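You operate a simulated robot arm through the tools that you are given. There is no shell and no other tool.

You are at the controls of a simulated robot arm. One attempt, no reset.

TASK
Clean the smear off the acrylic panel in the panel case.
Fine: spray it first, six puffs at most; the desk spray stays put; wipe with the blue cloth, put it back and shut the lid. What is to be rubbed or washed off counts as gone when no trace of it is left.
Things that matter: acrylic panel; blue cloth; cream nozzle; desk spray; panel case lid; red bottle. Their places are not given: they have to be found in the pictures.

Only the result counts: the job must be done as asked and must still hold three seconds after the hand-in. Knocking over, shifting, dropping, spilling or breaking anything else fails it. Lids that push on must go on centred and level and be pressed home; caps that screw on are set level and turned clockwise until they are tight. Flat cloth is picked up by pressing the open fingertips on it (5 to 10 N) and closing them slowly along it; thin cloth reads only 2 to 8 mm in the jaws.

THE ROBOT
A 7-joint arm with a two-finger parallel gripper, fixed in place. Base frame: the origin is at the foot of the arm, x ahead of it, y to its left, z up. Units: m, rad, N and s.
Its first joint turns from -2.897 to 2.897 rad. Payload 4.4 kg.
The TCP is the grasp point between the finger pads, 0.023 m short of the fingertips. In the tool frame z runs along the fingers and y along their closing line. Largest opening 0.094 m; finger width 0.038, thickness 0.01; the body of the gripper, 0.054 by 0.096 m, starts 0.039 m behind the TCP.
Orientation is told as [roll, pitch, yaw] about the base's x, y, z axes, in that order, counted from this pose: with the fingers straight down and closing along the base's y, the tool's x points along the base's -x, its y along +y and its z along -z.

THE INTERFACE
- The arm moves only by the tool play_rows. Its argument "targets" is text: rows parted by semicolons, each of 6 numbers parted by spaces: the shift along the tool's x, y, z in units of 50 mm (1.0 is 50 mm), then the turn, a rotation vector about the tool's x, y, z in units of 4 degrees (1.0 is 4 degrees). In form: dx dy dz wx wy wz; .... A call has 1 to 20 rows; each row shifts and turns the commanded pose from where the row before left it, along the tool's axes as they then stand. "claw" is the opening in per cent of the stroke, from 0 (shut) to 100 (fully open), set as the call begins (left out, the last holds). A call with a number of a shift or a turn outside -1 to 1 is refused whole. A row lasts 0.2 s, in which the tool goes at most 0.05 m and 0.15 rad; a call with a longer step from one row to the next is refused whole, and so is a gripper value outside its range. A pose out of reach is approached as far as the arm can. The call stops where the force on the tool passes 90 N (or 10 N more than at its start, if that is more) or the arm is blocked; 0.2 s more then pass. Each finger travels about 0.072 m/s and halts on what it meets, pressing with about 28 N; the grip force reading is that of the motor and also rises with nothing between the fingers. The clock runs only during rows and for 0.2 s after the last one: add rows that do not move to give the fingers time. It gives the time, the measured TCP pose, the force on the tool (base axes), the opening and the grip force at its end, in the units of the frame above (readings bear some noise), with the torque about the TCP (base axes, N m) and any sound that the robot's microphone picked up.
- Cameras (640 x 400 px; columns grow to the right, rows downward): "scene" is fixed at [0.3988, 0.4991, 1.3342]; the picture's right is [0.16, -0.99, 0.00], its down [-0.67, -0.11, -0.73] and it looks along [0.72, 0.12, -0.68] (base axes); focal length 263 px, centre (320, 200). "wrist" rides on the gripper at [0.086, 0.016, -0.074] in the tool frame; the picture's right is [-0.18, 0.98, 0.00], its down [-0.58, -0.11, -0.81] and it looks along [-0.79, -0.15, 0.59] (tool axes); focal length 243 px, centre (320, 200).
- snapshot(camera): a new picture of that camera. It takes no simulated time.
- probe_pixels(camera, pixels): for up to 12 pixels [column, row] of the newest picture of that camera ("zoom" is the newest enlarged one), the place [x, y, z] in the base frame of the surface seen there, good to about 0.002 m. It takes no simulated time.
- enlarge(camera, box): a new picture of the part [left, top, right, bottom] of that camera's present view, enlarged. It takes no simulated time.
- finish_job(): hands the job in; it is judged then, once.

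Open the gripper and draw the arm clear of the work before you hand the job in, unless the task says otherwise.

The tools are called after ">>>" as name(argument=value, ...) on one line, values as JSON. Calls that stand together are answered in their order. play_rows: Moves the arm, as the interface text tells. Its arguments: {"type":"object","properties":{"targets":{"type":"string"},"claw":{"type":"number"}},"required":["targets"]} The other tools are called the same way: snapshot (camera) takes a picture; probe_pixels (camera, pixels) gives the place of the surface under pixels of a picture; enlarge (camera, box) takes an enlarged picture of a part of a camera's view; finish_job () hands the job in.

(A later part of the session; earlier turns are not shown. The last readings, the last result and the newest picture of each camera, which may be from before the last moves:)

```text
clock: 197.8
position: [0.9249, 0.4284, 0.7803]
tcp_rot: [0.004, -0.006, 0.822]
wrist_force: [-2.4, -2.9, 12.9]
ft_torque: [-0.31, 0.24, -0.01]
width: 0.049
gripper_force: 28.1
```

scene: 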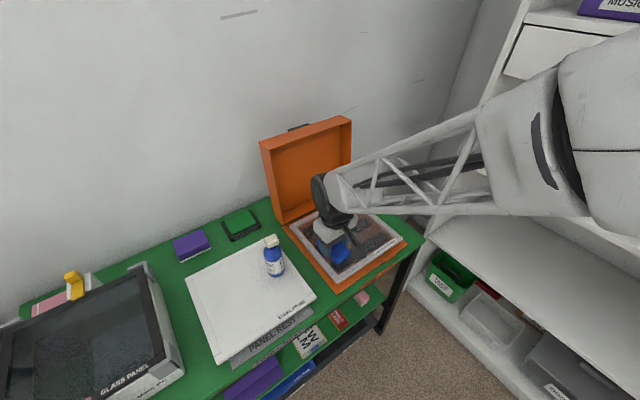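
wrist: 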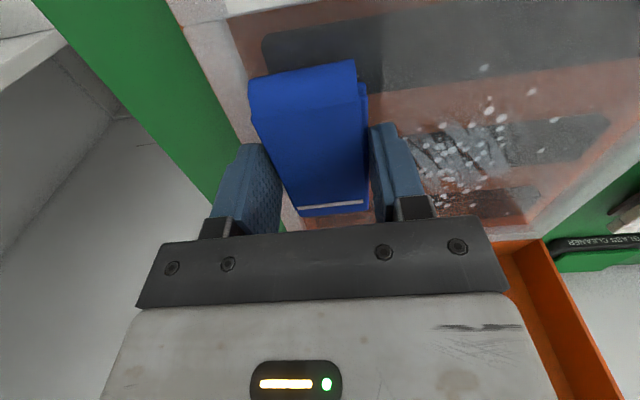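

12.9 N now. I press half a millimetre more and stroke back left, watching the force midway.

>>> play_rows(targets="0 0 0.015 0 0 0;-0.015 0.4 0 0 0 0;-0.015 0.4 0 0 0 0;-0.015 0.4 0 0 0 0;-0.015 0.4 0 0 0 0")

>>> play_rows(targets="-0.015 0.4 0 0 0 0;-0.015 0.4 0 0 0 0;-0.015 0.4 0 0 0 0;-0.015 0.4 0 0 0 0")

>>> enlarge(camera="scene", box=[280, 185, 410, 295])

>>> snapshot(camera="wrist")

```text
clock: 199.0
position: [0.8665, 0.4845, 0.779]
tcp_rot: [0.003, -0.005, 0.823]
wrist_force: [10.1, -7.5, 31.1]
ft_torque: [-0.3, -0.33, -0.05]
width: 0.049
gripper_force: 28.2
```

```text
clock: 200.0
position: [0.8105, 0.5411, 0.7786]
tcp_rot: [0.003, -0.002, 0.824]
wrist_force: [8.1, -9.5, 25.3]
ft_torque: [-0.25, -0.33, -0.03]
width: 0.049
gripper_force: 27.9
```

```text
3.64 times, centred on (345, 240) of scene
```

zoom: 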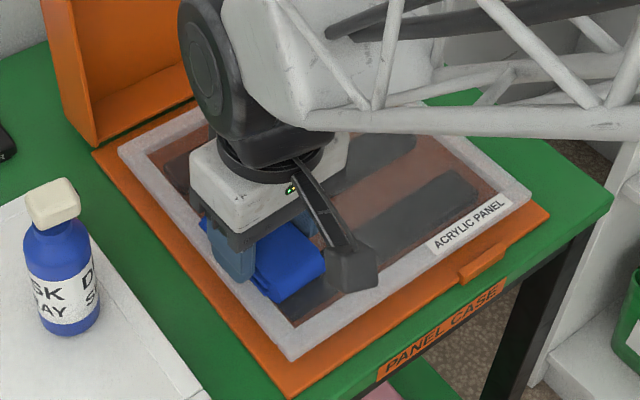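

```text
taken
```

wrist: 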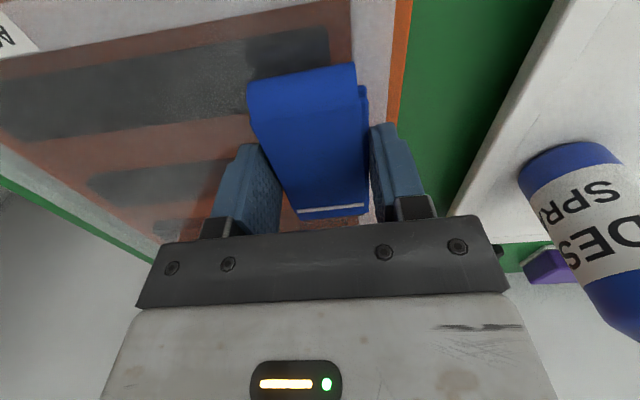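

The smear under that stroke is gone. I shift 35 mm farther in and stroke right over the rear part, checking the force.

>>> play_rows(targets="-0.35 -0.013 -0.01 0 0 0;-0.35 -0.013 0 0 0 0;0.015 -0.4 0 0 0 0;0.015 -0.4 0 0 0 0;0.015 -0.4 0 0 0 0;0.015 -0.4 0 0 0 0")

>>> play_rows(targets="0.015 -0.4 0 0 0 0;0.015 -0.4 0 0 0 0;0.015 -0.4 0 0 0 0;0.015 -0.4 0 0 0 0")

>>> enlarge(camera="scene", box=[280, 185, 410, 295])

>>> snapshot(camera="wrist")

```text
clock: 201.4
position: [0.8919, 0.509, 0.7796]
tcp_rot: [0.004, -0.002, 0.824]
wrist_force: [-0.6, -0.6, -0.3]
ft_torque: [-0.01, 0.03, -0.06]
width: 0.049
gripper_force: 28.0
```

```text
clock: 202.4
position: [0.9481, 0.4529, 0.7791]
tcp_rot: [0.003, -0.003, 0.823]
wrist_force: [-0.5, 0.8, -0.1]
ft_torque: [0.0, 0.03, 0.05]
width: 0.049
gripper_force: 28.0
```

```text
3.64 times, centred on (345, 240) of scene
```

zoom: 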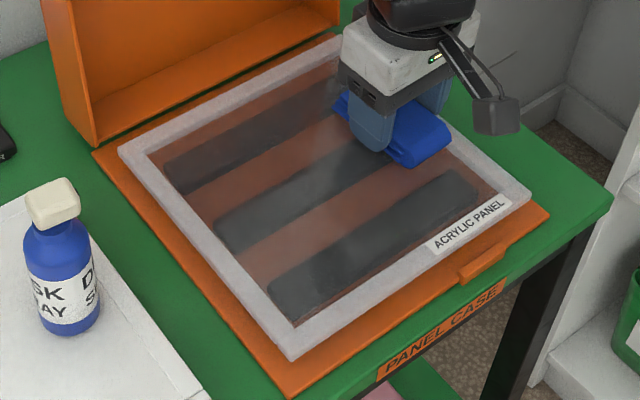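

```text
taken
```

wrist: 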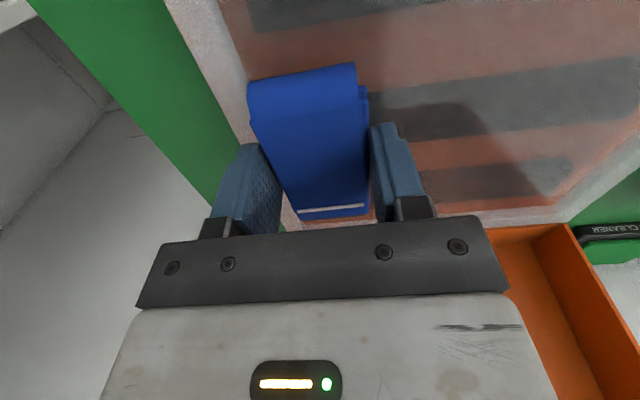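

No smear is visible now. I raise the cloth a little and look closely for leftover traces.

>>> play_rows(targets="0 0 -0.6 0 0 0;0.6 0 -0.9 0 0 0;0.9 0 -0.9 0 0 0;0.9 0 -0.6 0 0 0;0.9 0 0 0 0 0")

>>> snapshot(camera="wrist")

>>> enlarge(camera="scene", box=[300, 195, 400, 275])

>>> enlarge(camera="wrist", box=[150, 0, 480, 160])

```text
refused: row 2 steps farther than a row can; nothing moved
```

```text
taken
```

wrist: 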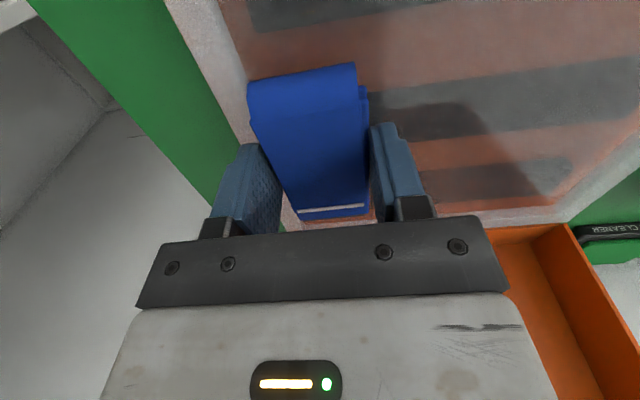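

```text
5.00 times, centred on (350, 235) of scene
```

zoom: 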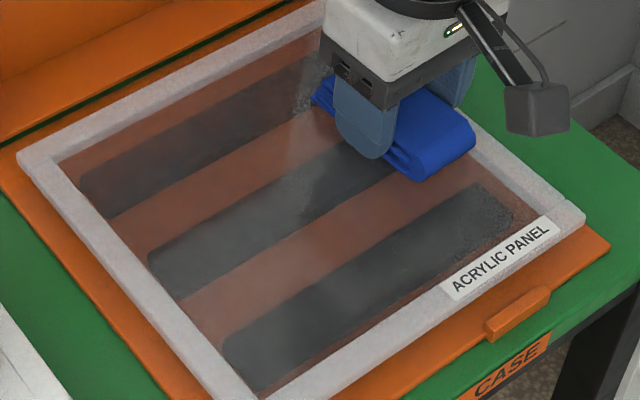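

```text
1.94 times, centred on (315, 80) of wrist
```

zoom: 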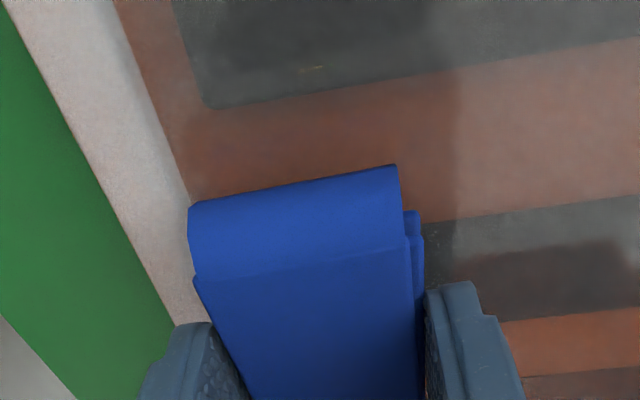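

The visible area looks clean apart from reflections. I raise with smaller steps for an unobstructed look.

>>> play_rows(targets="0 0 -0.6 0 0 0;0.4 0 -0.8 0 0 0;0.6 0 -0.7 0 0 0;0.8 0 -0.5 0 0 0;0.9 0 0 0 0 0;0.9 0 0 0 0 0")

>>> snapshot(camera="wrist")

>>> enlarge(camera="scene", box=[300, 195, 400, 275])

>>> enlarge(camera="wrist", box=[250, 40, 530, 220])

```text
clock: 203.8
position: [0.8249, 0.3198, 0.9081]
tcp_rot: [0.007, -0.003, 0.826]
wrist_force: [-0.1, -0.6, -0.2]
ft_torque: [0.0, -0.03, 0.0]
width: 0.0491
gripper_force: 27.9
```

```text
taken
```

wrist: 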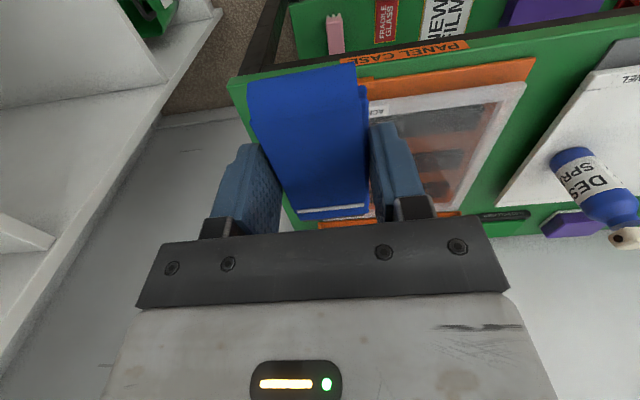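

```text
5.00 times, centred on (350, 235) of scene
```

zoom: 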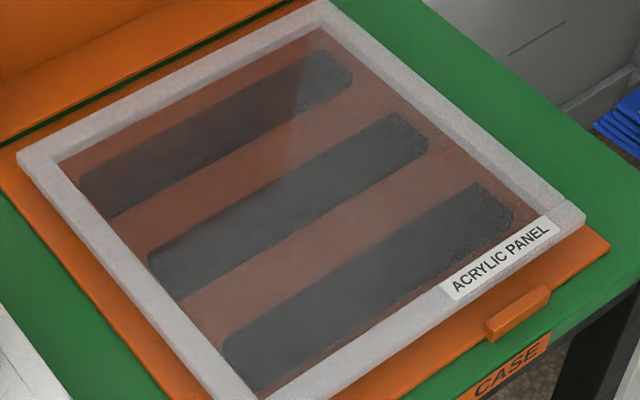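

```text
2.22 times, centred on (390, 130) of wrist
```

zoom: 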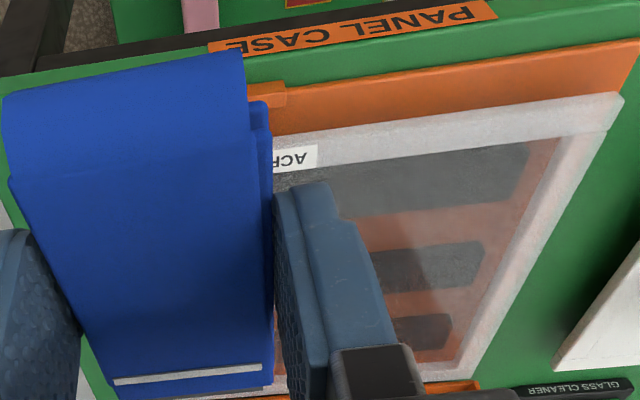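

From the scene camera the panel looks clean. I zoom further into the former smear area for faint traces.

>>> enlarge(camera="scene", box=[325, 215, 370, 255])

>>> enlarge(camera="scene", box=[305, 195, 355, 235])

>>> enlarge(camera="scene", box=[350, 200, 400, 245])

```text
10.00 times, centred on (348, 235) of scene
```

zoom: 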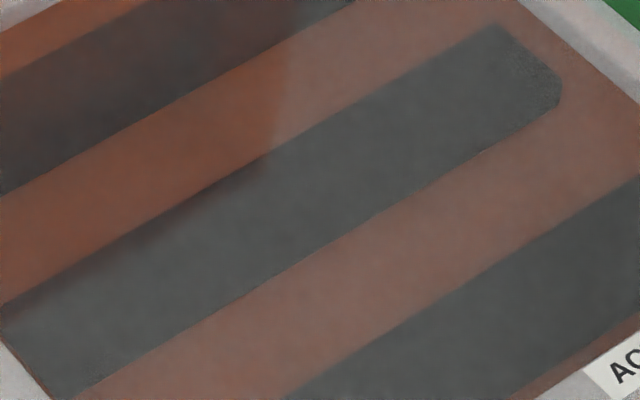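

```text
10.00 times, centred on (330, 215) of scene
```

zoom: 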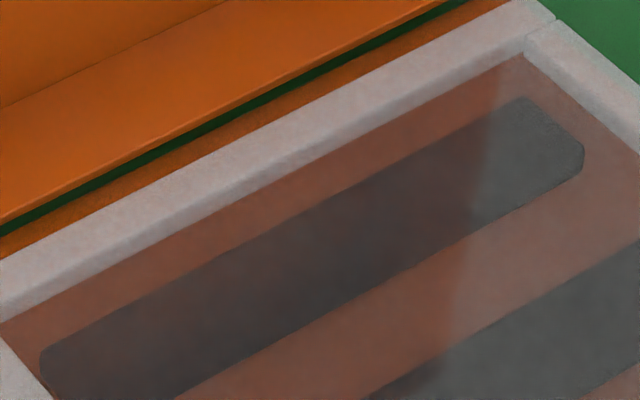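

```text
8.89 times, centred on (375, 222) of scene
```

zoom: 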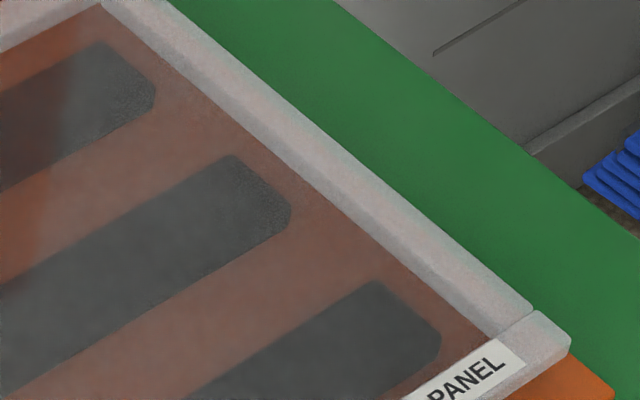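

No trace is visible. As insurance I add two more pressed strokes, starting again at the right side, mid-depth.

>>> play_rows(targets="-0.88 0.025 0 0 0 0;-0.88 0.025 0 0 0 0;-0.88 0.025 0 0 0 0;-0.88 0.025 0 0 0 0;0 0 0.8 0 0 0;0 0 0.8 0 0 0;0 0 0.6 0 0 0;0 0 0.2 0 0 0;0 0 0.06 0 0 0;0 0 0 0 0 0")

```text
clock: 206.0
position: [0.9432, 0.452, 0.7858]
tcp_rot: [0.004, -0.003, 0.824]
wrist_force: [0.3, 0.3, -0.2]
ft_torque: [0.02, -0.01, 0.03]
width: 0.0487
gripper_force: 28.3
```

>>> play_rows(targets="0 0 0.06 0 0 0;0 0 0.02 0 0 0;0 0 0.02 0 0 0;0 0 0.02 0 0 0")

```text
clock: 207.0
position: [0.942, 0.4529, 0.7808]
tcp_rot: [0.003, -0.003, 0.824]
wrist_force: [0.5, -0.4, -1.0]
ft_torque: [0.02, 0.02, -0.01]
width: 0.0487
gripper_force: 27.6
```

>>> play_rows(targets="0 0 0.02 0 0 0;0 0 0.02 0 0 0;0 0 0 0 0 0")

```text
clock: 207.8
position: [0.941, 0.4519, 0.778]
tcp_rot: [0.003, -0.004, 0.825]
wrist_force: [-1.0, -0.6, -0.1]
ft_torque: [-0.02, -0.01, -0.03]
width: 0.049
gripper_force: 27.6
```

Still no contact at 0.778; I continue down a millimetre at a time.

>>> play_rows(targets="0 0 0.02 0 0 0;0 0 0.01 0 0 0")

```text
clock: 208.4
position: [0.9404, 0.4517, 0.7785]
tcp_rot: [0.004, -0.006, 0.824]
wrist_force: [2.1, -0.2, 9.7]
ft_torque: [-0.3, 0.04, 0.03]
width: 0.049
gripper_force: 28.1
```

9.7 N. I stroke left in two parts.

>>> play_rows(targets="-0.015 0.4 0.006 0 0 0;-0.015 0.4 0 0 0 0;-0.015 0.4 0 0 0 0;-0.015 0.4 0 0 0 0")

>>> play_rows(targets="-0.015 0.4 0 0 0 0;-0.015 0.4 0 0 0 0;-0.015 0.4 0 0 0 0")

```text
clock: 209.4
position: [0.8874, 0.5093, 0.7777]
tcp_rot: [0.004, -0.006, 0.822]
wrist_force: [8.4, -6.5, 20.2]
ft_torque: [-0.39, -0.11, 0.06]
width: 0.0489
gripper_force: 28.2
```

```text
clock: 210.2
position: [0.8454, 0.5526, 0.7781]
tcp_rot: [0.003, -0.003, 0.822]
wrist_force: [9.7, -9.4, 28.3]
ft_torque: [-0.31, -0.31, -0.04]
width: 0.0487
gripper_force: 28.0
```

Contact held at 20-28 N. I shift 30 mm farther in and stroke right, lowering slightly on the way to keep contact.

>>> play_rows(targets="-0.3 -0.011 0 0 0 0;-0.3 -0.011 0 0 0 0;0.015 -0.4 0.005 0 0 0;0.015 -0.4 0.005 0 0 0")

>>> play_rows(targets="0.015 -0.4 0.008 0 0 0;0.015 -0.4 0.008 0 0 0;0.015 -0.4 0.008 0 0 0;0.015 -0.4 0.005 0 0 0")

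```text
clock: 211.2
position: [0.8917, 0.5462, 0.7778]
tcp_rot: [0.005, -0.003, 0.822]
wrist_force: [-9.2, 10.7, 31.4]
ft_torque: [0.14, 0.19, 0.01]
width: 0.0491
gripper_force: 28.4
```

```text
clock: 212.2
position: [0.9494, 0.4894, 0.7769]
tcp_rot: [0.005, -0.007, 0.824]
wrist_force: [-16.1, 16.7, 55.1]
ft_torque: [0.61, 0.97, -0.01]
width: 0.0491
gripper_force: 27.8
```

Force rose to 55 N, enough. I lift off and back away to look again.

>>> play_rows(targets="0 0 -0.1 0 0 0;0 0 -0.6 0 0 0;0.4 0 -0.8 0 0 0;0.6 0 -0.7 0 0 0;0.8 0 -0.5 0 0 0;0.9 0 0 0 0 0;0.9 0 0 0 0 0")

>>> snapshot(camera="scene")

>>> enlarge(camera="scene", box=[280, 185, 410, 295])

>>> snapshot(camera="wrist")

```text
clock: 213.8
position: [0.8266, 0.3543, 0.9082]
tcp_rot: [0.004, -0.002, 0.822]
wrist_force: [-0.3, -0.6, -1.7]
ft_torque: [0.01, -0.02, 0.0]
width: 0.0489
gripper_force: 28.0
```

```text
taken
```

scene: 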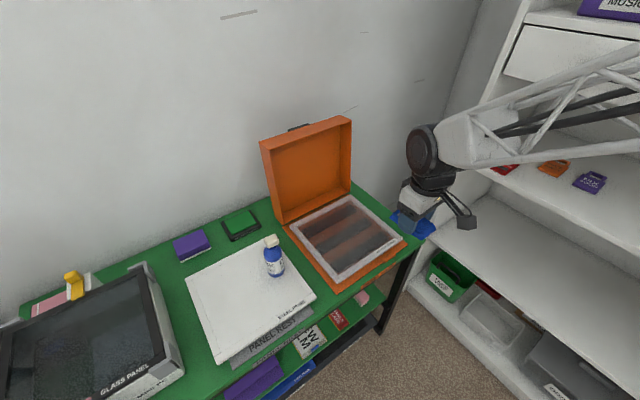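

```text
3.64 times, centred on (345, 240) of scene
```

zoom: 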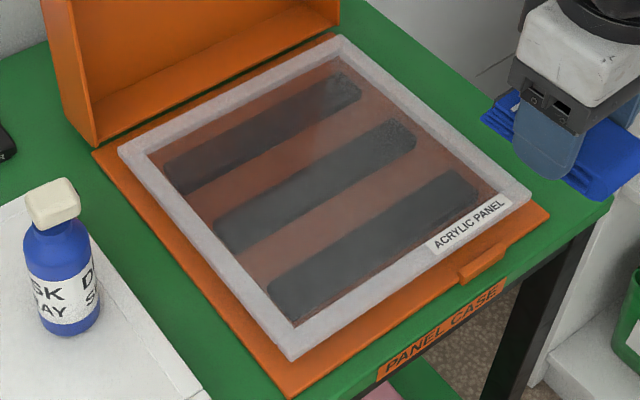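

```text
taken
```

wrist: 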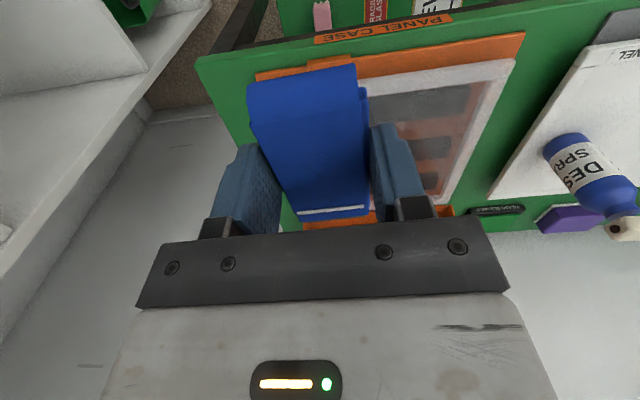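

The panel is clean and hasn't moved. Now I carry the cloth back to its original spot on the steel panel, passing high.

>>> play_rows(targets="0 0 -0.57 0 0 0;0 0 -0.57 0 0 0;-0.259 0.82 0 0 0 0;-0.259 0.82 0 0 0 0;-0.259 0.82 0 0 0 0;-0.259 0.82 0 0 0 0;-0.259 0.82 0 0 0 0;-0.259 0.82 0 0 0 0;-0.259 0.82 0 0 0 0;-0.259 0.82 0 0 0 0;-0.259 0.82 0 0 0 0;-0.259 0.82 0 0 0 0;0 0 0.8 0 0 0;0 0 0.8 0 0 0;0 0 0.8 0 0 0;0 0 0.6 0 0 0;0 0 0 0 0 0")

>>> snapshot(camera="wrist")

```text
clock: 217.4
position: [0.6143, 0.7283, 0.8185]
tcp_rot: [0.002, -0.003, 0.823]
wrist_force: [0.1, 0.1, -0.3]
ft_torque: [0.0, 0.01, -0.01]
width: 0.0492
gripper_force: 28.3
```

```text
taken
```

wrist: 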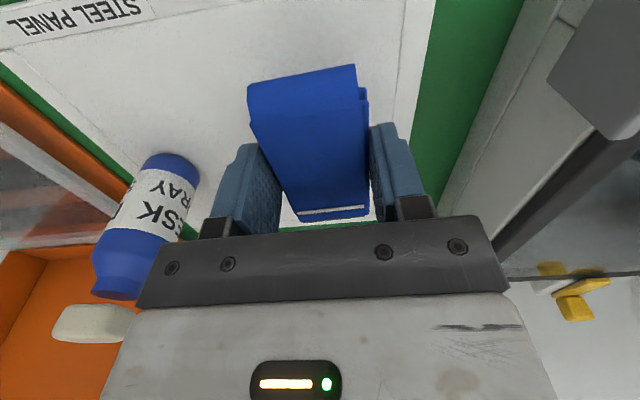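

The cloth is right above its place. I lower it until light contact.

>>> play_rows(targets="0 0 0.5 0 0 0;0 0 0.2 0 0 0;0 0 0.04 0 0 0;0 0 0.03 0 0 0;0 0 0 0 0 0")

```text
clock: 218.6
position: [0.6138, 0.7302, 0.7799]
tcp_rot: [0.004, -0.003, 0.824]
wrist_force: [0.3, 0.5, 0.1]
ft_torque: [0.0, -0.03, 0.05]
width: 0.0492
gripper_force: 28.2
```

>>> play_rows(targets="0 0 0.02 0 0 0;0 0 0.02 0 0 0;0 0 0 0 0 0")

```text
clock: 219.4
position: [0.6141, 0.7296, 0.7776]
tcp_rot: [0.003, -0.004, 0.825]
wrist_force: [-0.1, -1.0, -0.6]
ft_torque: [0.0, -0.02, -0.03]
width: 0.0487
gripper_force: 27.8
```

>>> play_rows(targets="0 0 0.02 0 0 0;0 0 0.02 0 0 0;0 0 0 0 0 0")

```text
clock: 220.2
position: [0.6147, 0.7313, 0.7767]
tcp_rot: [0.004, -0.005, 0.823]
wrist_force: [2.0, -4.4, 18.9]
ft_torque: [0.07, 0.36, -0.01]
width: 0.0493
gripper_force: 27.9
```

Contact at 19 N. I ease off 1 mm and open the fingers to release the cloth.

>>> play_rows(targets="0 0 -0.03 0 0 0;0 0 0 0 0 0")

>>> play_rows(targets="0 0 0 0 0 0;0 0 0 0 0 0;0 0 0 0 0 0", claw=100)

>>> snapshot(camera="wrist")

```text
clock: 220.8
position: [0.6136, 0.7317, 0.7765]
tcp_rot: [0.004, -0.003, 0.826]
wrist_force: [0.9, 4.7, 11.5]
ft_torque: [0.38, 0.17, -0.08]
width: 0.0489
gripper_force: 28.1
```

```text
clock: 221.6
position: [0.6139, 0.7291, 0.7764]
tcp_rot: [0.004, -0.002, 0.824]
wrist_force: [-0.6, 0.9, 0.1]
ft_torque: [0.0, 0.02, 0.0]
width: 0.0941
gripper_force: 0.0
```

```text
taken
```

wrist: 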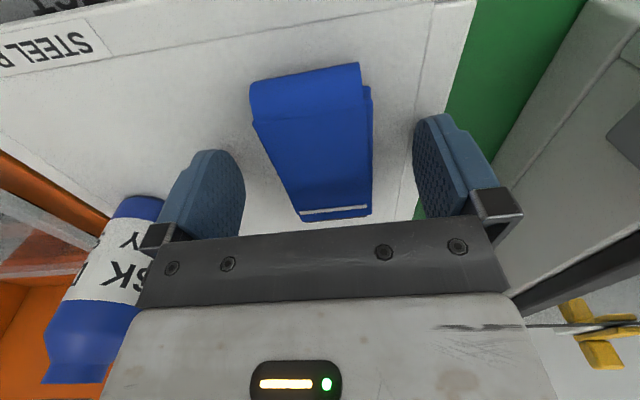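

Released. I lift straight up and compare the cloth's position with the original one.

>>> play_rows(targets="0 0 -0.2 0 0 0;0 0 -0.9 0 0 0;0 0 -0.9 0 0 0;0 0 -0.9 0 0 0;0 0 -0.9 0 0 0;0.9 0 0 0 0 0;0.9 0 0 0 0 0")

>>> snapshot(camera="wrist")

>>> enlarge(camera="wrist", box=[270, 40, 380, 150])

```text
clock: 223.2
position: [0.5525, 0.6627, 0.9665]
tcp_rot: [0.004, -0.002, 0.824]
wrist_force: [-0.2, -0.3, -0.1]
ft_torque: [0.02, 0.02, 0.01]
width: 0.094
gripper_force: 0.1
```

```text
taken
```

wrist: 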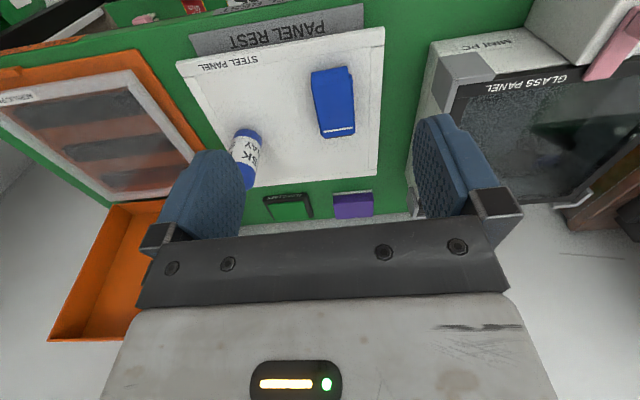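

```text
3.64 times, centred on (325, 95) of wrist
```

zoom: 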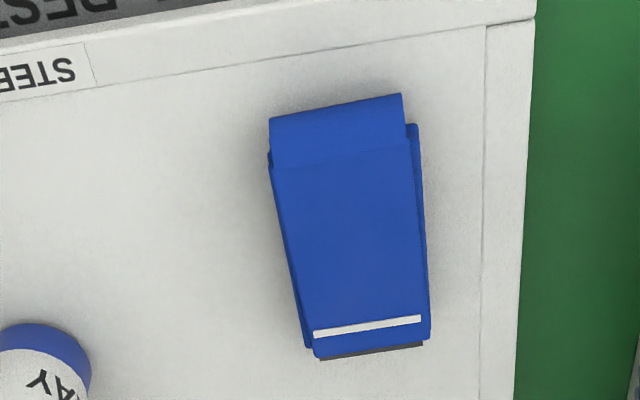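

>>> probe_pixels(camera="zoom", pixels=[[275, 122], [397, 98], [425, 335], [317, 345], [350, 230], [372, 350], [30, 340]])

```text
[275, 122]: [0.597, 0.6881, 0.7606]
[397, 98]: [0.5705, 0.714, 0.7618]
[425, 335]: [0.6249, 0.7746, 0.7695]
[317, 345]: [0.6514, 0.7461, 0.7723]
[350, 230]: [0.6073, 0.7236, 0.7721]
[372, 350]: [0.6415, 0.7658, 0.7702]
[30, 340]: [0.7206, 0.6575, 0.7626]
```

The cloth is back within 2-4 mm of its original place. Next the lid: I probe its present position and the handle behind it.

>>> snapshot(camera="scene")

>>> enlarge(camera="scene", box=[250, 105, 370, 185])

>>> probe_pixels(camera="zoom", pixels=[[200, 135], [235, 120], [275, 105], [70, 180], [90, 230], [510, 70], [530, 85], [300, 110], [300, 145], [110, 260], [500, 120], [300, 300]])

```text
taken
```

scene: 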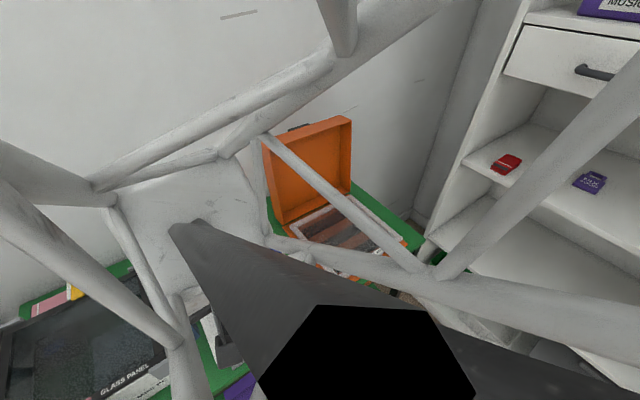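

```text
5.00 times, centred on (310, 145) of scene
```

zoom: 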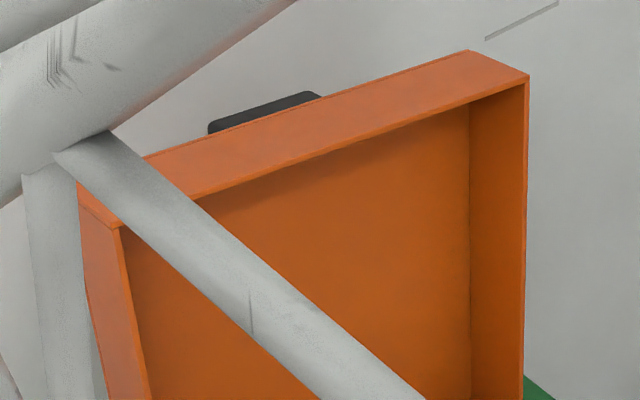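

```text
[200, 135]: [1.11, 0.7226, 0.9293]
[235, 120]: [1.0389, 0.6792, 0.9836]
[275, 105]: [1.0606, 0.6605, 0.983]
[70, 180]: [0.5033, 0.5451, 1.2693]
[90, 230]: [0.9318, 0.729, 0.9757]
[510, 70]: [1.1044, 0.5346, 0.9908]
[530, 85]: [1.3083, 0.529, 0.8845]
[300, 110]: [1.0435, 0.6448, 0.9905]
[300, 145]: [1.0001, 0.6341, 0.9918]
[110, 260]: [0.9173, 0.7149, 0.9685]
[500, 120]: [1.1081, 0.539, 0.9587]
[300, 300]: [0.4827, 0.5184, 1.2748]
```

The lid stands at about 92° with its top edge at z≈0.991 and the handle at e_d≈1.20-1.22 behind it. I move the open hand high over the case first and tilt it 24° as before.

>>> play_rows(targets="0 0 -0.9 0 0 0.55;0 0 -0.9 0 0 0;0 0 -0.9 0 0 0;-0.352 -0.87 0 0 0 0;-0.352 -0.87 0 0 0 0;-0.352 -0.87 0 0 0 0;-0.352 -0.87 0 0 0 0;-0.352 -0.87 0 0 0 0;-0.352 -0.87 0 0 0 0;-0.352 -0.87 0 0 0 0;-0.352 -0.87 0 0 0 0;0 0 0 0 -1 0;0 0 0 0 -1 0;0 0 0 0 -1 0;0 0 0 0 -1 0;0 0 0 0 -1 0;0 0 0 0 -1 0;0 0 0 0 0 0", claw=100)

>>> snapshot(camera="scene")

>>> snapshot(camera="wrist")

>>> enlarge(camera="scene", box=[250, 105, 370, 185])

```text
clock: 227.0
position: [0.8981, 0.5162, 1.1006]
tcp_rot: [0.006, -0.422, 0.783]
wrist_force: [-0.3, 0.1, 0.5]
ft_torque: [0.01, -0.02, 0.03]
width: 0.094
gripper_force: 0.0
```

```text
taken
```

scene: 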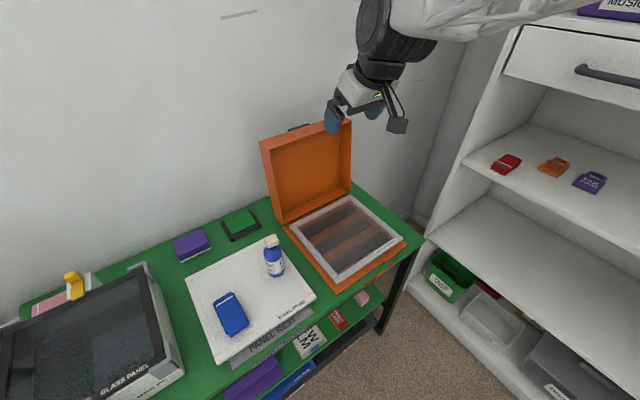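

```text
taken
```

wrist: 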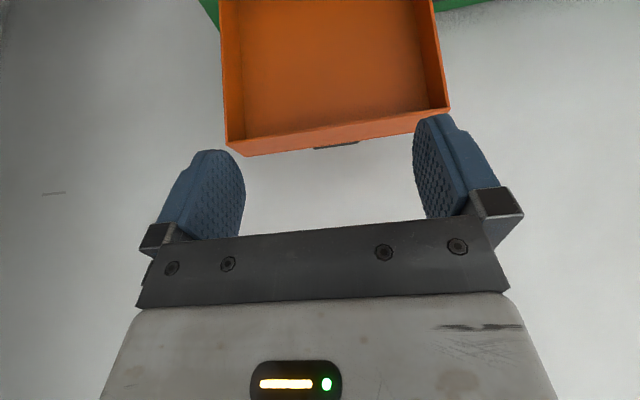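

```text
5.00 times, centred on (310, 145) of scene
```

zoom: 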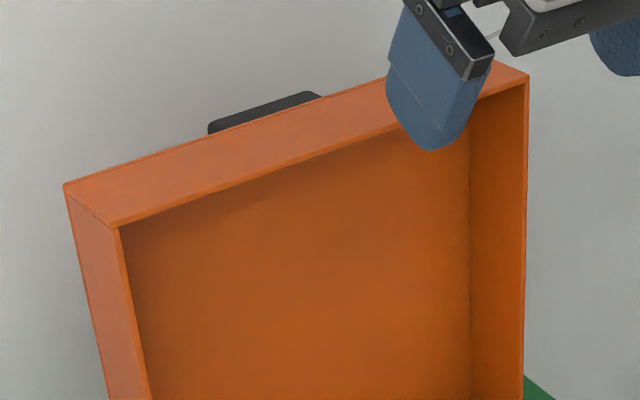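

The hand is in front of the lid at z=1.10 with 24° tilt. I probe the lid's top edges and handle exactly.

>>> probe_pixels(camera="zoom", pixels=[[215, 128], [260, 112], [312, 96], [70, 188], [115, 224], [310, 105], [300, 148], [240, 140], [230, 175], [500, 72], [515, 82], [100, 300]])

>>> enlarge(camera="wrist", box=[240, 90, 440, 220])

>>> probe_pixels(camera="wrist", pixels=[[337, 147], [318, 149], [355, 143], [300, 150], [250, 152], [300, 135], [440, 112], [400, 122]])

```text
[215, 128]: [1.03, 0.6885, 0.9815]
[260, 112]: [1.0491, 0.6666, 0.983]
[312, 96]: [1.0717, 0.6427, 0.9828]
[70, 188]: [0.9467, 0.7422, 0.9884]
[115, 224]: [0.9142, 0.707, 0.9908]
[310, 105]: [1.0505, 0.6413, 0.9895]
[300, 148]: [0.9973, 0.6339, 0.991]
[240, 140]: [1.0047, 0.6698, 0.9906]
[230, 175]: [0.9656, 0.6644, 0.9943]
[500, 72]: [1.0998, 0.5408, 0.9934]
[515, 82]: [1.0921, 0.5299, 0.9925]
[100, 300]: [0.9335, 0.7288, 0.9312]
```

```text
3.08 times, centred on (340, 155) of wrist
```

zoom: 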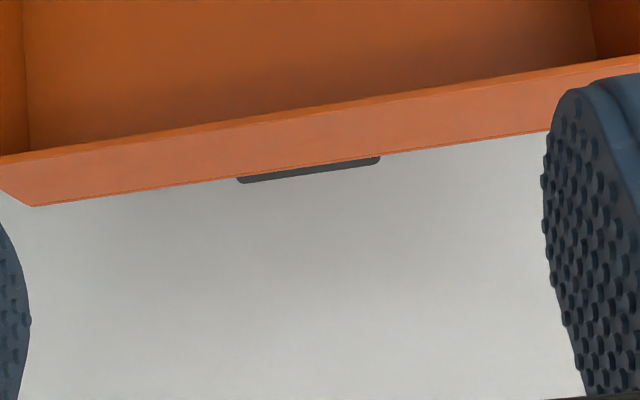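

```text
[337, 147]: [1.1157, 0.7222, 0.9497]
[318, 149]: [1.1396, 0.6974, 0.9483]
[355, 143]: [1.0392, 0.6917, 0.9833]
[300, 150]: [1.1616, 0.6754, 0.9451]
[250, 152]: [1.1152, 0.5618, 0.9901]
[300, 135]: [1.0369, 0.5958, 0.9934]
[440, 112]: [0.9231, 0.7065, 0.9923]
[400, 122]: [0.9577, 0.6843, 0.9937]
```

Lid plate at e_d≈1.196, top z≈0.989; handle spans e_f 0.240-0.306. I approach along the tool axis so the fingers straddle the handle from above and behind.

>>> play_rows(targets="-0.783 -0.017 0.405 0 0 0;-0.783 -0.017 0.405 0 0 0;-0.783 -0.017 0.405 0 0 0;-0.783 -0.017 0.405 0 0 0;0 0 0.9 0 0 0;0 0 0.6 0 0 0;0 0 0 0 0 0")

>>> snapshot(camera="wrist")

>>> enlarge(camera="scene", box=[240, 85, 370, 175])

```text
clock: 228.6
position: [1.0487, 0.6596, 1.0215]
tcp_rot: [0.007, -0.421, 0.781]
wrist_force: [-0.9, -1.1, 0.5]
ft_torque: [0.0, 0.01, -0.03]
width: 0.0939
gripper_force: 0.0
```

```text
taken
```

wrist: 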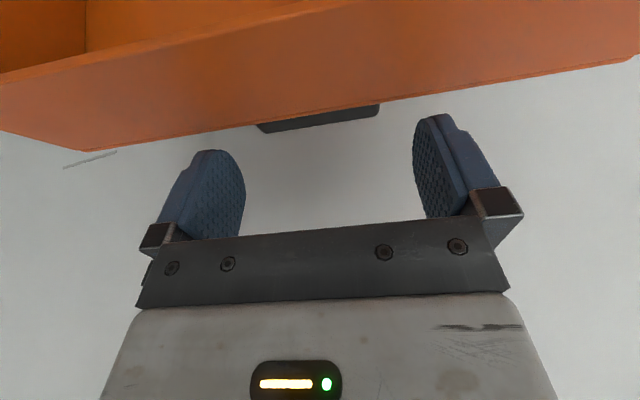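

```text
4.44 times, centred on (305, 130) of scene
```

zoom: 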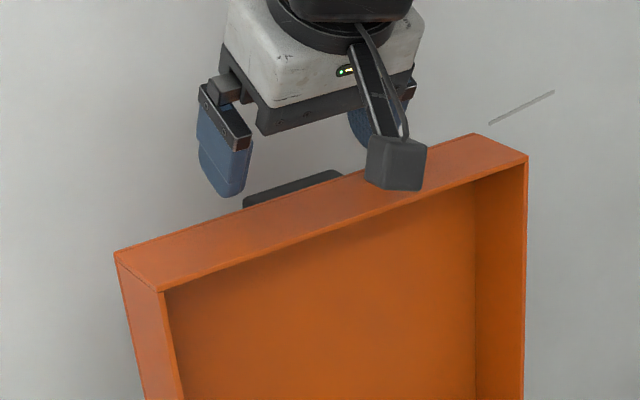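

The fingers are above either end of the handle. I go down the last 54 mm along the tool axis.

>>> play_rows(targets="0 0 0.5 0 0 0;0 0 0.3 0 0 0;0 0 0.2 0 0 0;0 0 0.08 0 0 0;0 0 0 0 0 0")

>>> snapshot(camera="wrist")

>>> enlarge(camera="scene", box=[240, 85, 370, 175])

```text
clock: 229.2
position: [1.0613, 0.6707, 1.0117]
tcp_rot: [-0.001, -0.447, 0.785]
wrist_force: [0.0, 0.0, 2.6]
ft_torque: [0.08, 0.06, -0.05]
width: 0.0939
gripper_force: 0.1
stopped in row 2: the force on the tool passed its limit at 100 N (the readings are from after the stop); the commanded pose is now the measured one
```

```text
taken
```

wrist: 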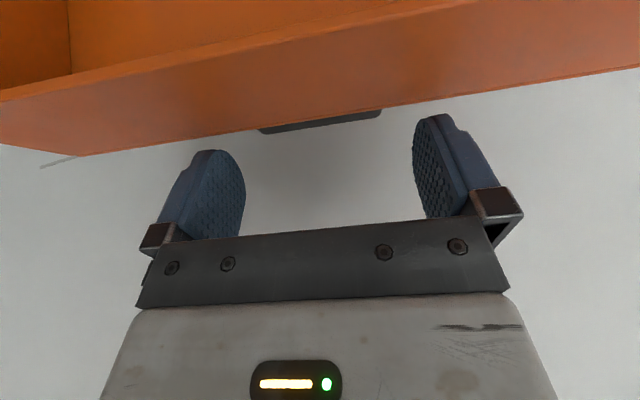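

```text
4.44 times, centred on (305, 130) of scene
```

zoom: 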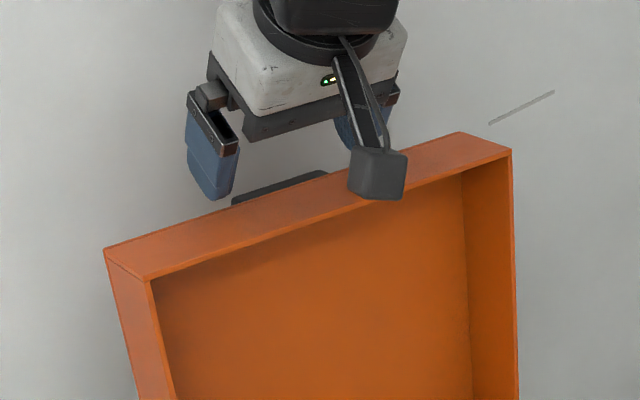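

The camera housing touched the top of the lid (100 N stop). I back off at once along the tool axis and check the case.

>>> play_rows(targets="0 0 -0.3 0 0 0;0 0 -0.6 0 0 0;0 0 -0.8 0 0 0;0.5 0 -0.5 0 0 0;0.8 0 0 0 0 0;0.8 0 0 0 0 0;0 0 0 0 0 0")

>>> snapshot(camera="scene")

>>> enlarge(camera="scene", box=[280, 185, 410, 295])

>>> probe_pixels(camera="zoom", pixels=[[290, 395], [548, 215], [95, 150], [290, 352], [525, 192], [122, 152], [340, 42], [300, 380], [470, 270]])

```text
clock: 230.8
position: [0.9597, 0.5695, 1.0655]
tcp_rot: [0.0, -0.447, 0.786]
wrist_force: [-0.1, -1.0, -0.2]
ft_torque: [0.04, -0.02, -0.04]
width: 0.0941
gripper_force: 0.0
```

```text
taken
```

scene: 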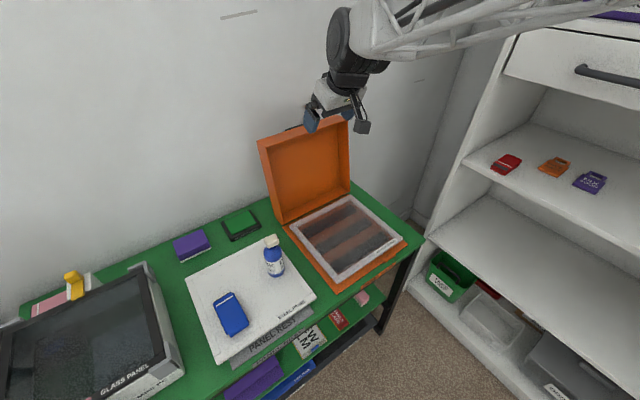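

```text
3.64 times, centred on (345, 240) of scene
```

zoom: 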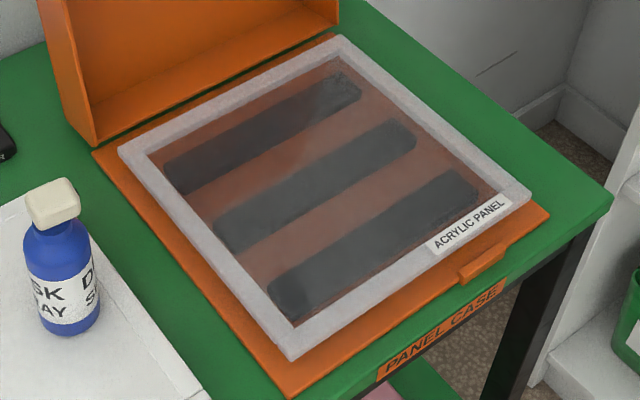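

```text
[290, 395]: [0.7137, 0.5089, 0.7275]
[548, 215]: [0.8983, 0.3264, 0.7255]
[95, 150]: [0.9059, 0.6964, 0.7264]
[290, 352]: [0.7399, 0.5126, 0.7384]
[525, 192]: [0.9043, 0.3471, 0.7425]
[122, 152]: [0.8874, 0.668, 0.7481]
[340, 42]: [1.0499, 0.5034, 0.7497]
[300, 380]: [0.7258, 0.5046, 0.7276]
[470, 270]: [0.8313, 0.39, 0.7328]
```

The base and panel are unmoved. The lid tipped back slightly; I measure it again.

>>> enlarge(camera="scene", box=[245, 105, 365, 225])

>>> probe_pixels(camera="zoom", pixels=[[100, 100], [150, 122], [110, 120], [190, 85], [210, 105], [150, 78], [170, 72], [130, 85], [455, 55], [440, 42], [160, 330], [220, 380]])

```text
3.33 times, centred on (305, 165) of scene
```

zoom: 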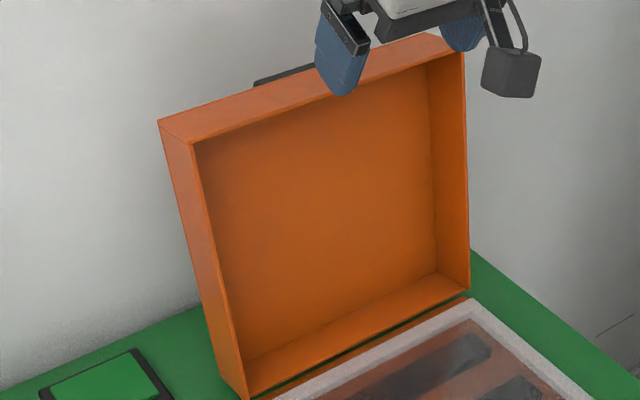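

```text
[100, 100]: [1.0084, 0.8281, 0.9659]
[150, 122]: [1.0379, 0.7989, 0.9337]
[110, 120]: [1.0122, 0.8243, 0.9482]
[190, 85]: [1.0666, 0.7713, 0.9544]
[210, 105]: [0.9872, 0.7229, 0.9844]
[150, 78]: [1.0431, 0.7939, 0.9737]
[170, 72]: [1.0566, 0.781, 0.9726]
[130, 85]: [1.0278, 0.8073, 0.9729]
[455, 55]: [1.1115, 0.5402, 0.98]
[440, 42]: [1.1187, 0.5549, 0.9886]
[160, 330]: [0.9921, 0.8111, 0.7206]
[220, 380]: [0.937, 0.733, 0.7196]
```

I probe exactly along the lid's edges in this view.

>>> probe_pixels(camera="zoom", pixels=[[165, 124], [193, 142], [246, 385], [222, 340], [460, 58], [466, 285], [300, 85], [310, 106], [262, 82], [300, 72], [185, 200], [205, 200]])

```text
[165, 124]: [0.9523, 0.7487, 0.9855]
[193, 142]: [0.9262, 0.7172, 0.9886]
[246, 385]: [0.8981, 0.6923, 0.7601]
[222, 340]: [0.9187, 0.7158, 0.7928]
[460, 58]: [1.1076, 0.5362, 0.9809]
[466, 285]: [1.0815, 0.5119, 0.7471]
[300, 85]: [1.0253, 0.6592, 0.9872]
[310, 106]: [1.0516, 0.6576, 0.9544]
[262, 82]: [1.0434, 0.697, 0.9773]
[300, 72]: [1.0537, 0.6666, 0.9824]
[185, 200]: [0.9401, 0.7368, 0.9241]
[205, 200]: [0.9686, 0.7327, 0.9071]
```

Working back, the finger's inner edge had only a couple of millimetres of clearance at the lid's top corner and touched it. The lid now leans at about 99°. I reduce the tilt to 12°, and approach about 6 mm farther out.

>>> play_rows(targets="0 0 0 0 1 0;0 0 0 0 1 0;0 0 0 0 1 0;0 0 0 0 0.4 0;-0.877 0.017 0.121 0 0 0;-0.877 0.017 0.121 0 0 0;-0.877 0.017 0.121 0 0 0;0 0 0 0 0 0")

>>> snapshot(camera="wrist")

>>> enlarge(camera="scene", box=[240, 75, 370, 175])

```text
clock: 232.6
position: [1.0491, 0.6707, 1.0735]
tcp_rot: [-0.001, -0.207, 0.785]
wrist_force: [-0.7, -0.5, -0.2]
ft_torque: [-0.02, -0.02, 0.02]
width: 0.0938
gripper_force: 0.0
```

```text
taken
```

wrist: 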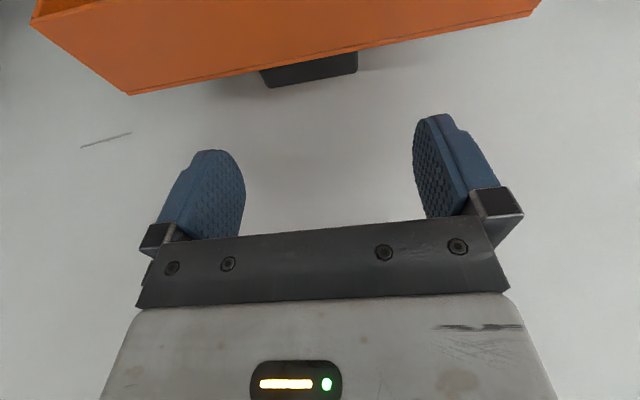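

```text
4.00 times, centred on (305, 125) of scene
```

zoom: 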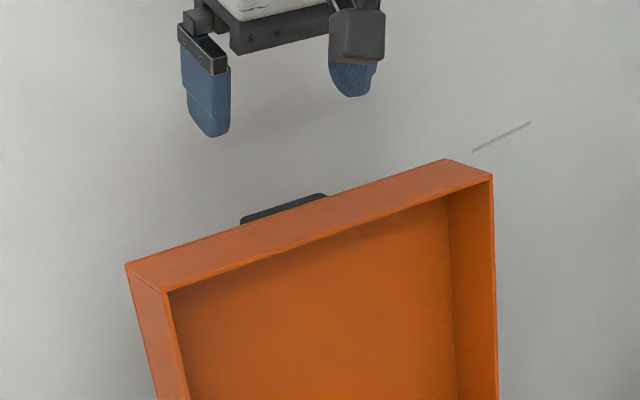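

Reachable at 12°. The handle centre is about 4 mm to the side; I correct and go down most of the way, then look.

>>> play_rows(targets="0.08 -0.09 0 0 0 0;0 0 0.6 0 0 0;0 0 0.5 0 0 0;0 0 0.2 0 0 0;0 0 0 0 0 0")

>>> snapshot(camera="wrist")

>>> enlarge(camera="scene", box=[240, 75, 370, 175])

```text
clock: 233.8
position: [1.0604, 0.6708, 1.0114]
tcp_rot: [0.001, -0.208, 0.785]
wrist_force: [0.1, 1.4, 1.1]
ft_torque: [0.05, 0.06, -0.05]
width: 0.0943
gripper_force: 0.1
```

```text
taken
```

wrist: 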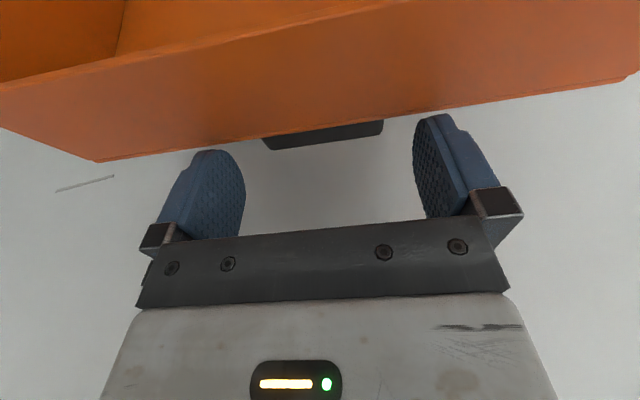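

```text
4.00 times, centred on (305, 125) of scene
```

zoom: 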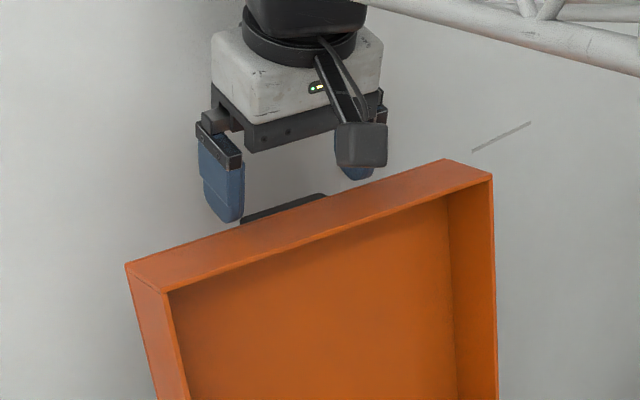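

The handle is centred (columns 263-383). I go down the remaining 44 mm carefully.

>>> play_rows(targets="0 0 0.25 0 0 0;0 0 0.2 0 0 0;0 0 0.2 0 0 0")

>>> snapshot(camera="wrist")

```text
clock: 234.4
position: [1.0662, 0.6752, 1.0087]
tcp_rot: [-0.004, -0.23, 0.784]
wrist_force: [0.6, 0.6, 5.2]
ft_torque: [0.14, 0.18, -0.14]
width: 0.0941
gripper_force: 0.1
stopped in row 3: the force on the tool passed its limit at 99 N (the readings are from after the stop); the commanded pose is now the measured one
```

```text
taken
```

wrist: 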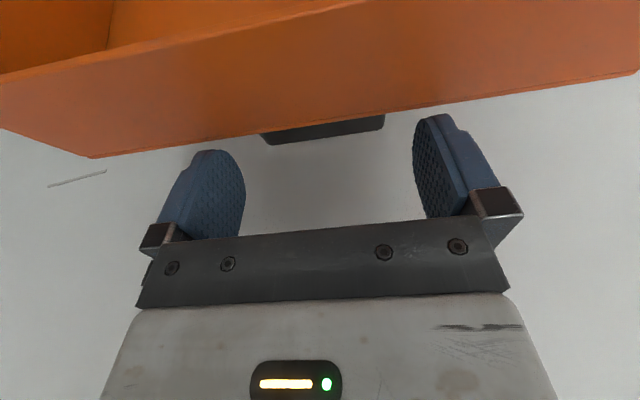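

It stopped again: the lid's depth is 56 mm, so its rear top edge lies about 14 mm farther back than I had taken. I back off upward and re-measure the lid.

>>> play_rows(targets="0 0 -0.3 0 0 0;0 0 -0.6 0 0 0;0 0 -0.8 0 0 0;0 0 0 0 0 0")

>>> enlarge(camera="scene", box=[250, 110, 350, 180])

>>> snapshot(camera="wrist")

```text
clock: 235.4
position: [1.0526, 0.6614, 1.0889]
tcp_rot: [-0.004, -0.227, 0.786]
wrist_force: [0.5, 0.2, 0.8]
ft_torque: [-0.02, -0.03, 0.0]
width: 0.0939
gripper_force: 0.1
```

```text
5.71 times, centred on (300, 145) of scene
```

zoom: 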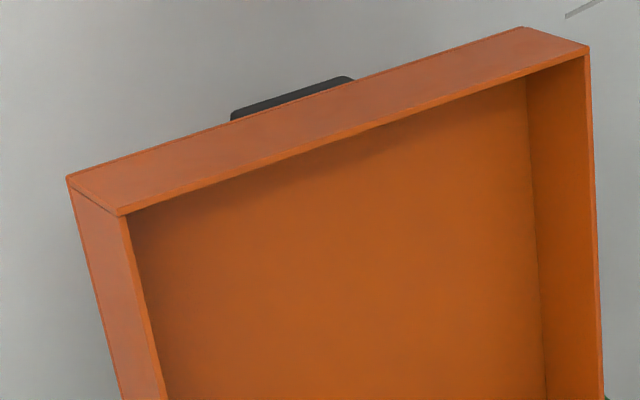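

```text
taken
```

wrist: 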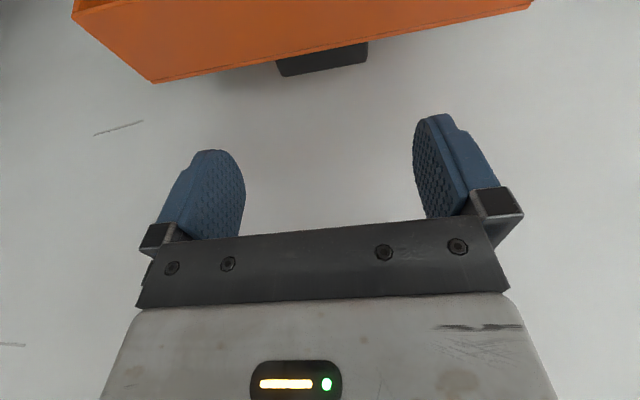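

I enlarge the handle region in the wrist view (which sees the lid's rear edge and handle directly) and probe both views.

>>> probe_pixels(camera="zoom", pixels=[[69, 180], [72, 184], [118, 213], [123, 222], [300, 100], [300, 95], [290, 92], [345, 80], [240, 112], [586, 50], [524, 28], [160, 390]])

>>> enlarge(camera="wrist", box=[130, 0, 420, 110])

>>> probe_pixels(camera="wrist", pixels=[[150, 78], [155, 80], [280, 62], [275, 58], [290, 70], [320, 65], [360, 60], [365, 47], [320, 50], [320, 45], [220, 64], [420, 28]])

```text
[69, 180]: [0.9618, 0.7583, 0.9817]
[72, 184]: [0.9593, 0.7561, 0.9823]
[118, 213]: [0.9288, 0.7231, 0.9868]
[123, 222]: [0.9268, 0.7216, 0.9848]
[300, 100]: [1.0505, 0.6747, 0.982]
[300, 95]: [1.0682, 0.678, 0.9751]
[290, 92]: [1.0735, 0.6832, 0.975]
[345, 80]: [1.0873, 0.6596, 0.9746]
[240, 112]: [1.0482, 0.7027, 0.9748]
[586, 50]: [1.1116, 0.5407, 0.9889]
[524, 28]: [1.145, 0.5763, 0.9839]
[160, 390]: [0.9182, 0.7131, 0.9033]
```

```text
2.21 times, centred on (275, 55) of wrist
```

zoom: 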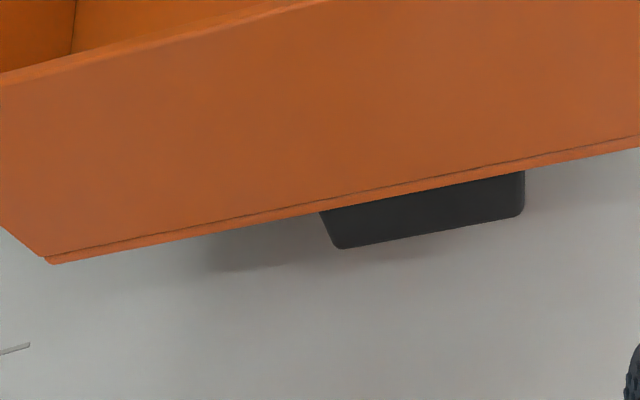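

```text
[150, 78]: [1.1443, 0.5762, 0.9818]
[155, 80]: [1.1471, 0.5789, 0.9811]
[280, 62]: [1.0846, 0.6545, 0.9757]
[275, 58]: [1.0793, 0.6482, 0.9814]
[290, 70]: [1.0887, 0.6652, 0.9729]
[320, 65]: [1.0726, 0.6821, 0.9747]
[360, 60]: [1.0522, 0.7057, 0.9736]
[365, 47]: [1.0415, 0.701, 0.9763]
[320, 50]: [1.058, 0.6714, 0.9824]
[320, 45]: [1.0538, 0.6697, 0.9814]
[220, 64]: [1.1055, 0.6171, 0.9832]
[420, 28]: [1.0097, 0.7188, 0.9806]
```

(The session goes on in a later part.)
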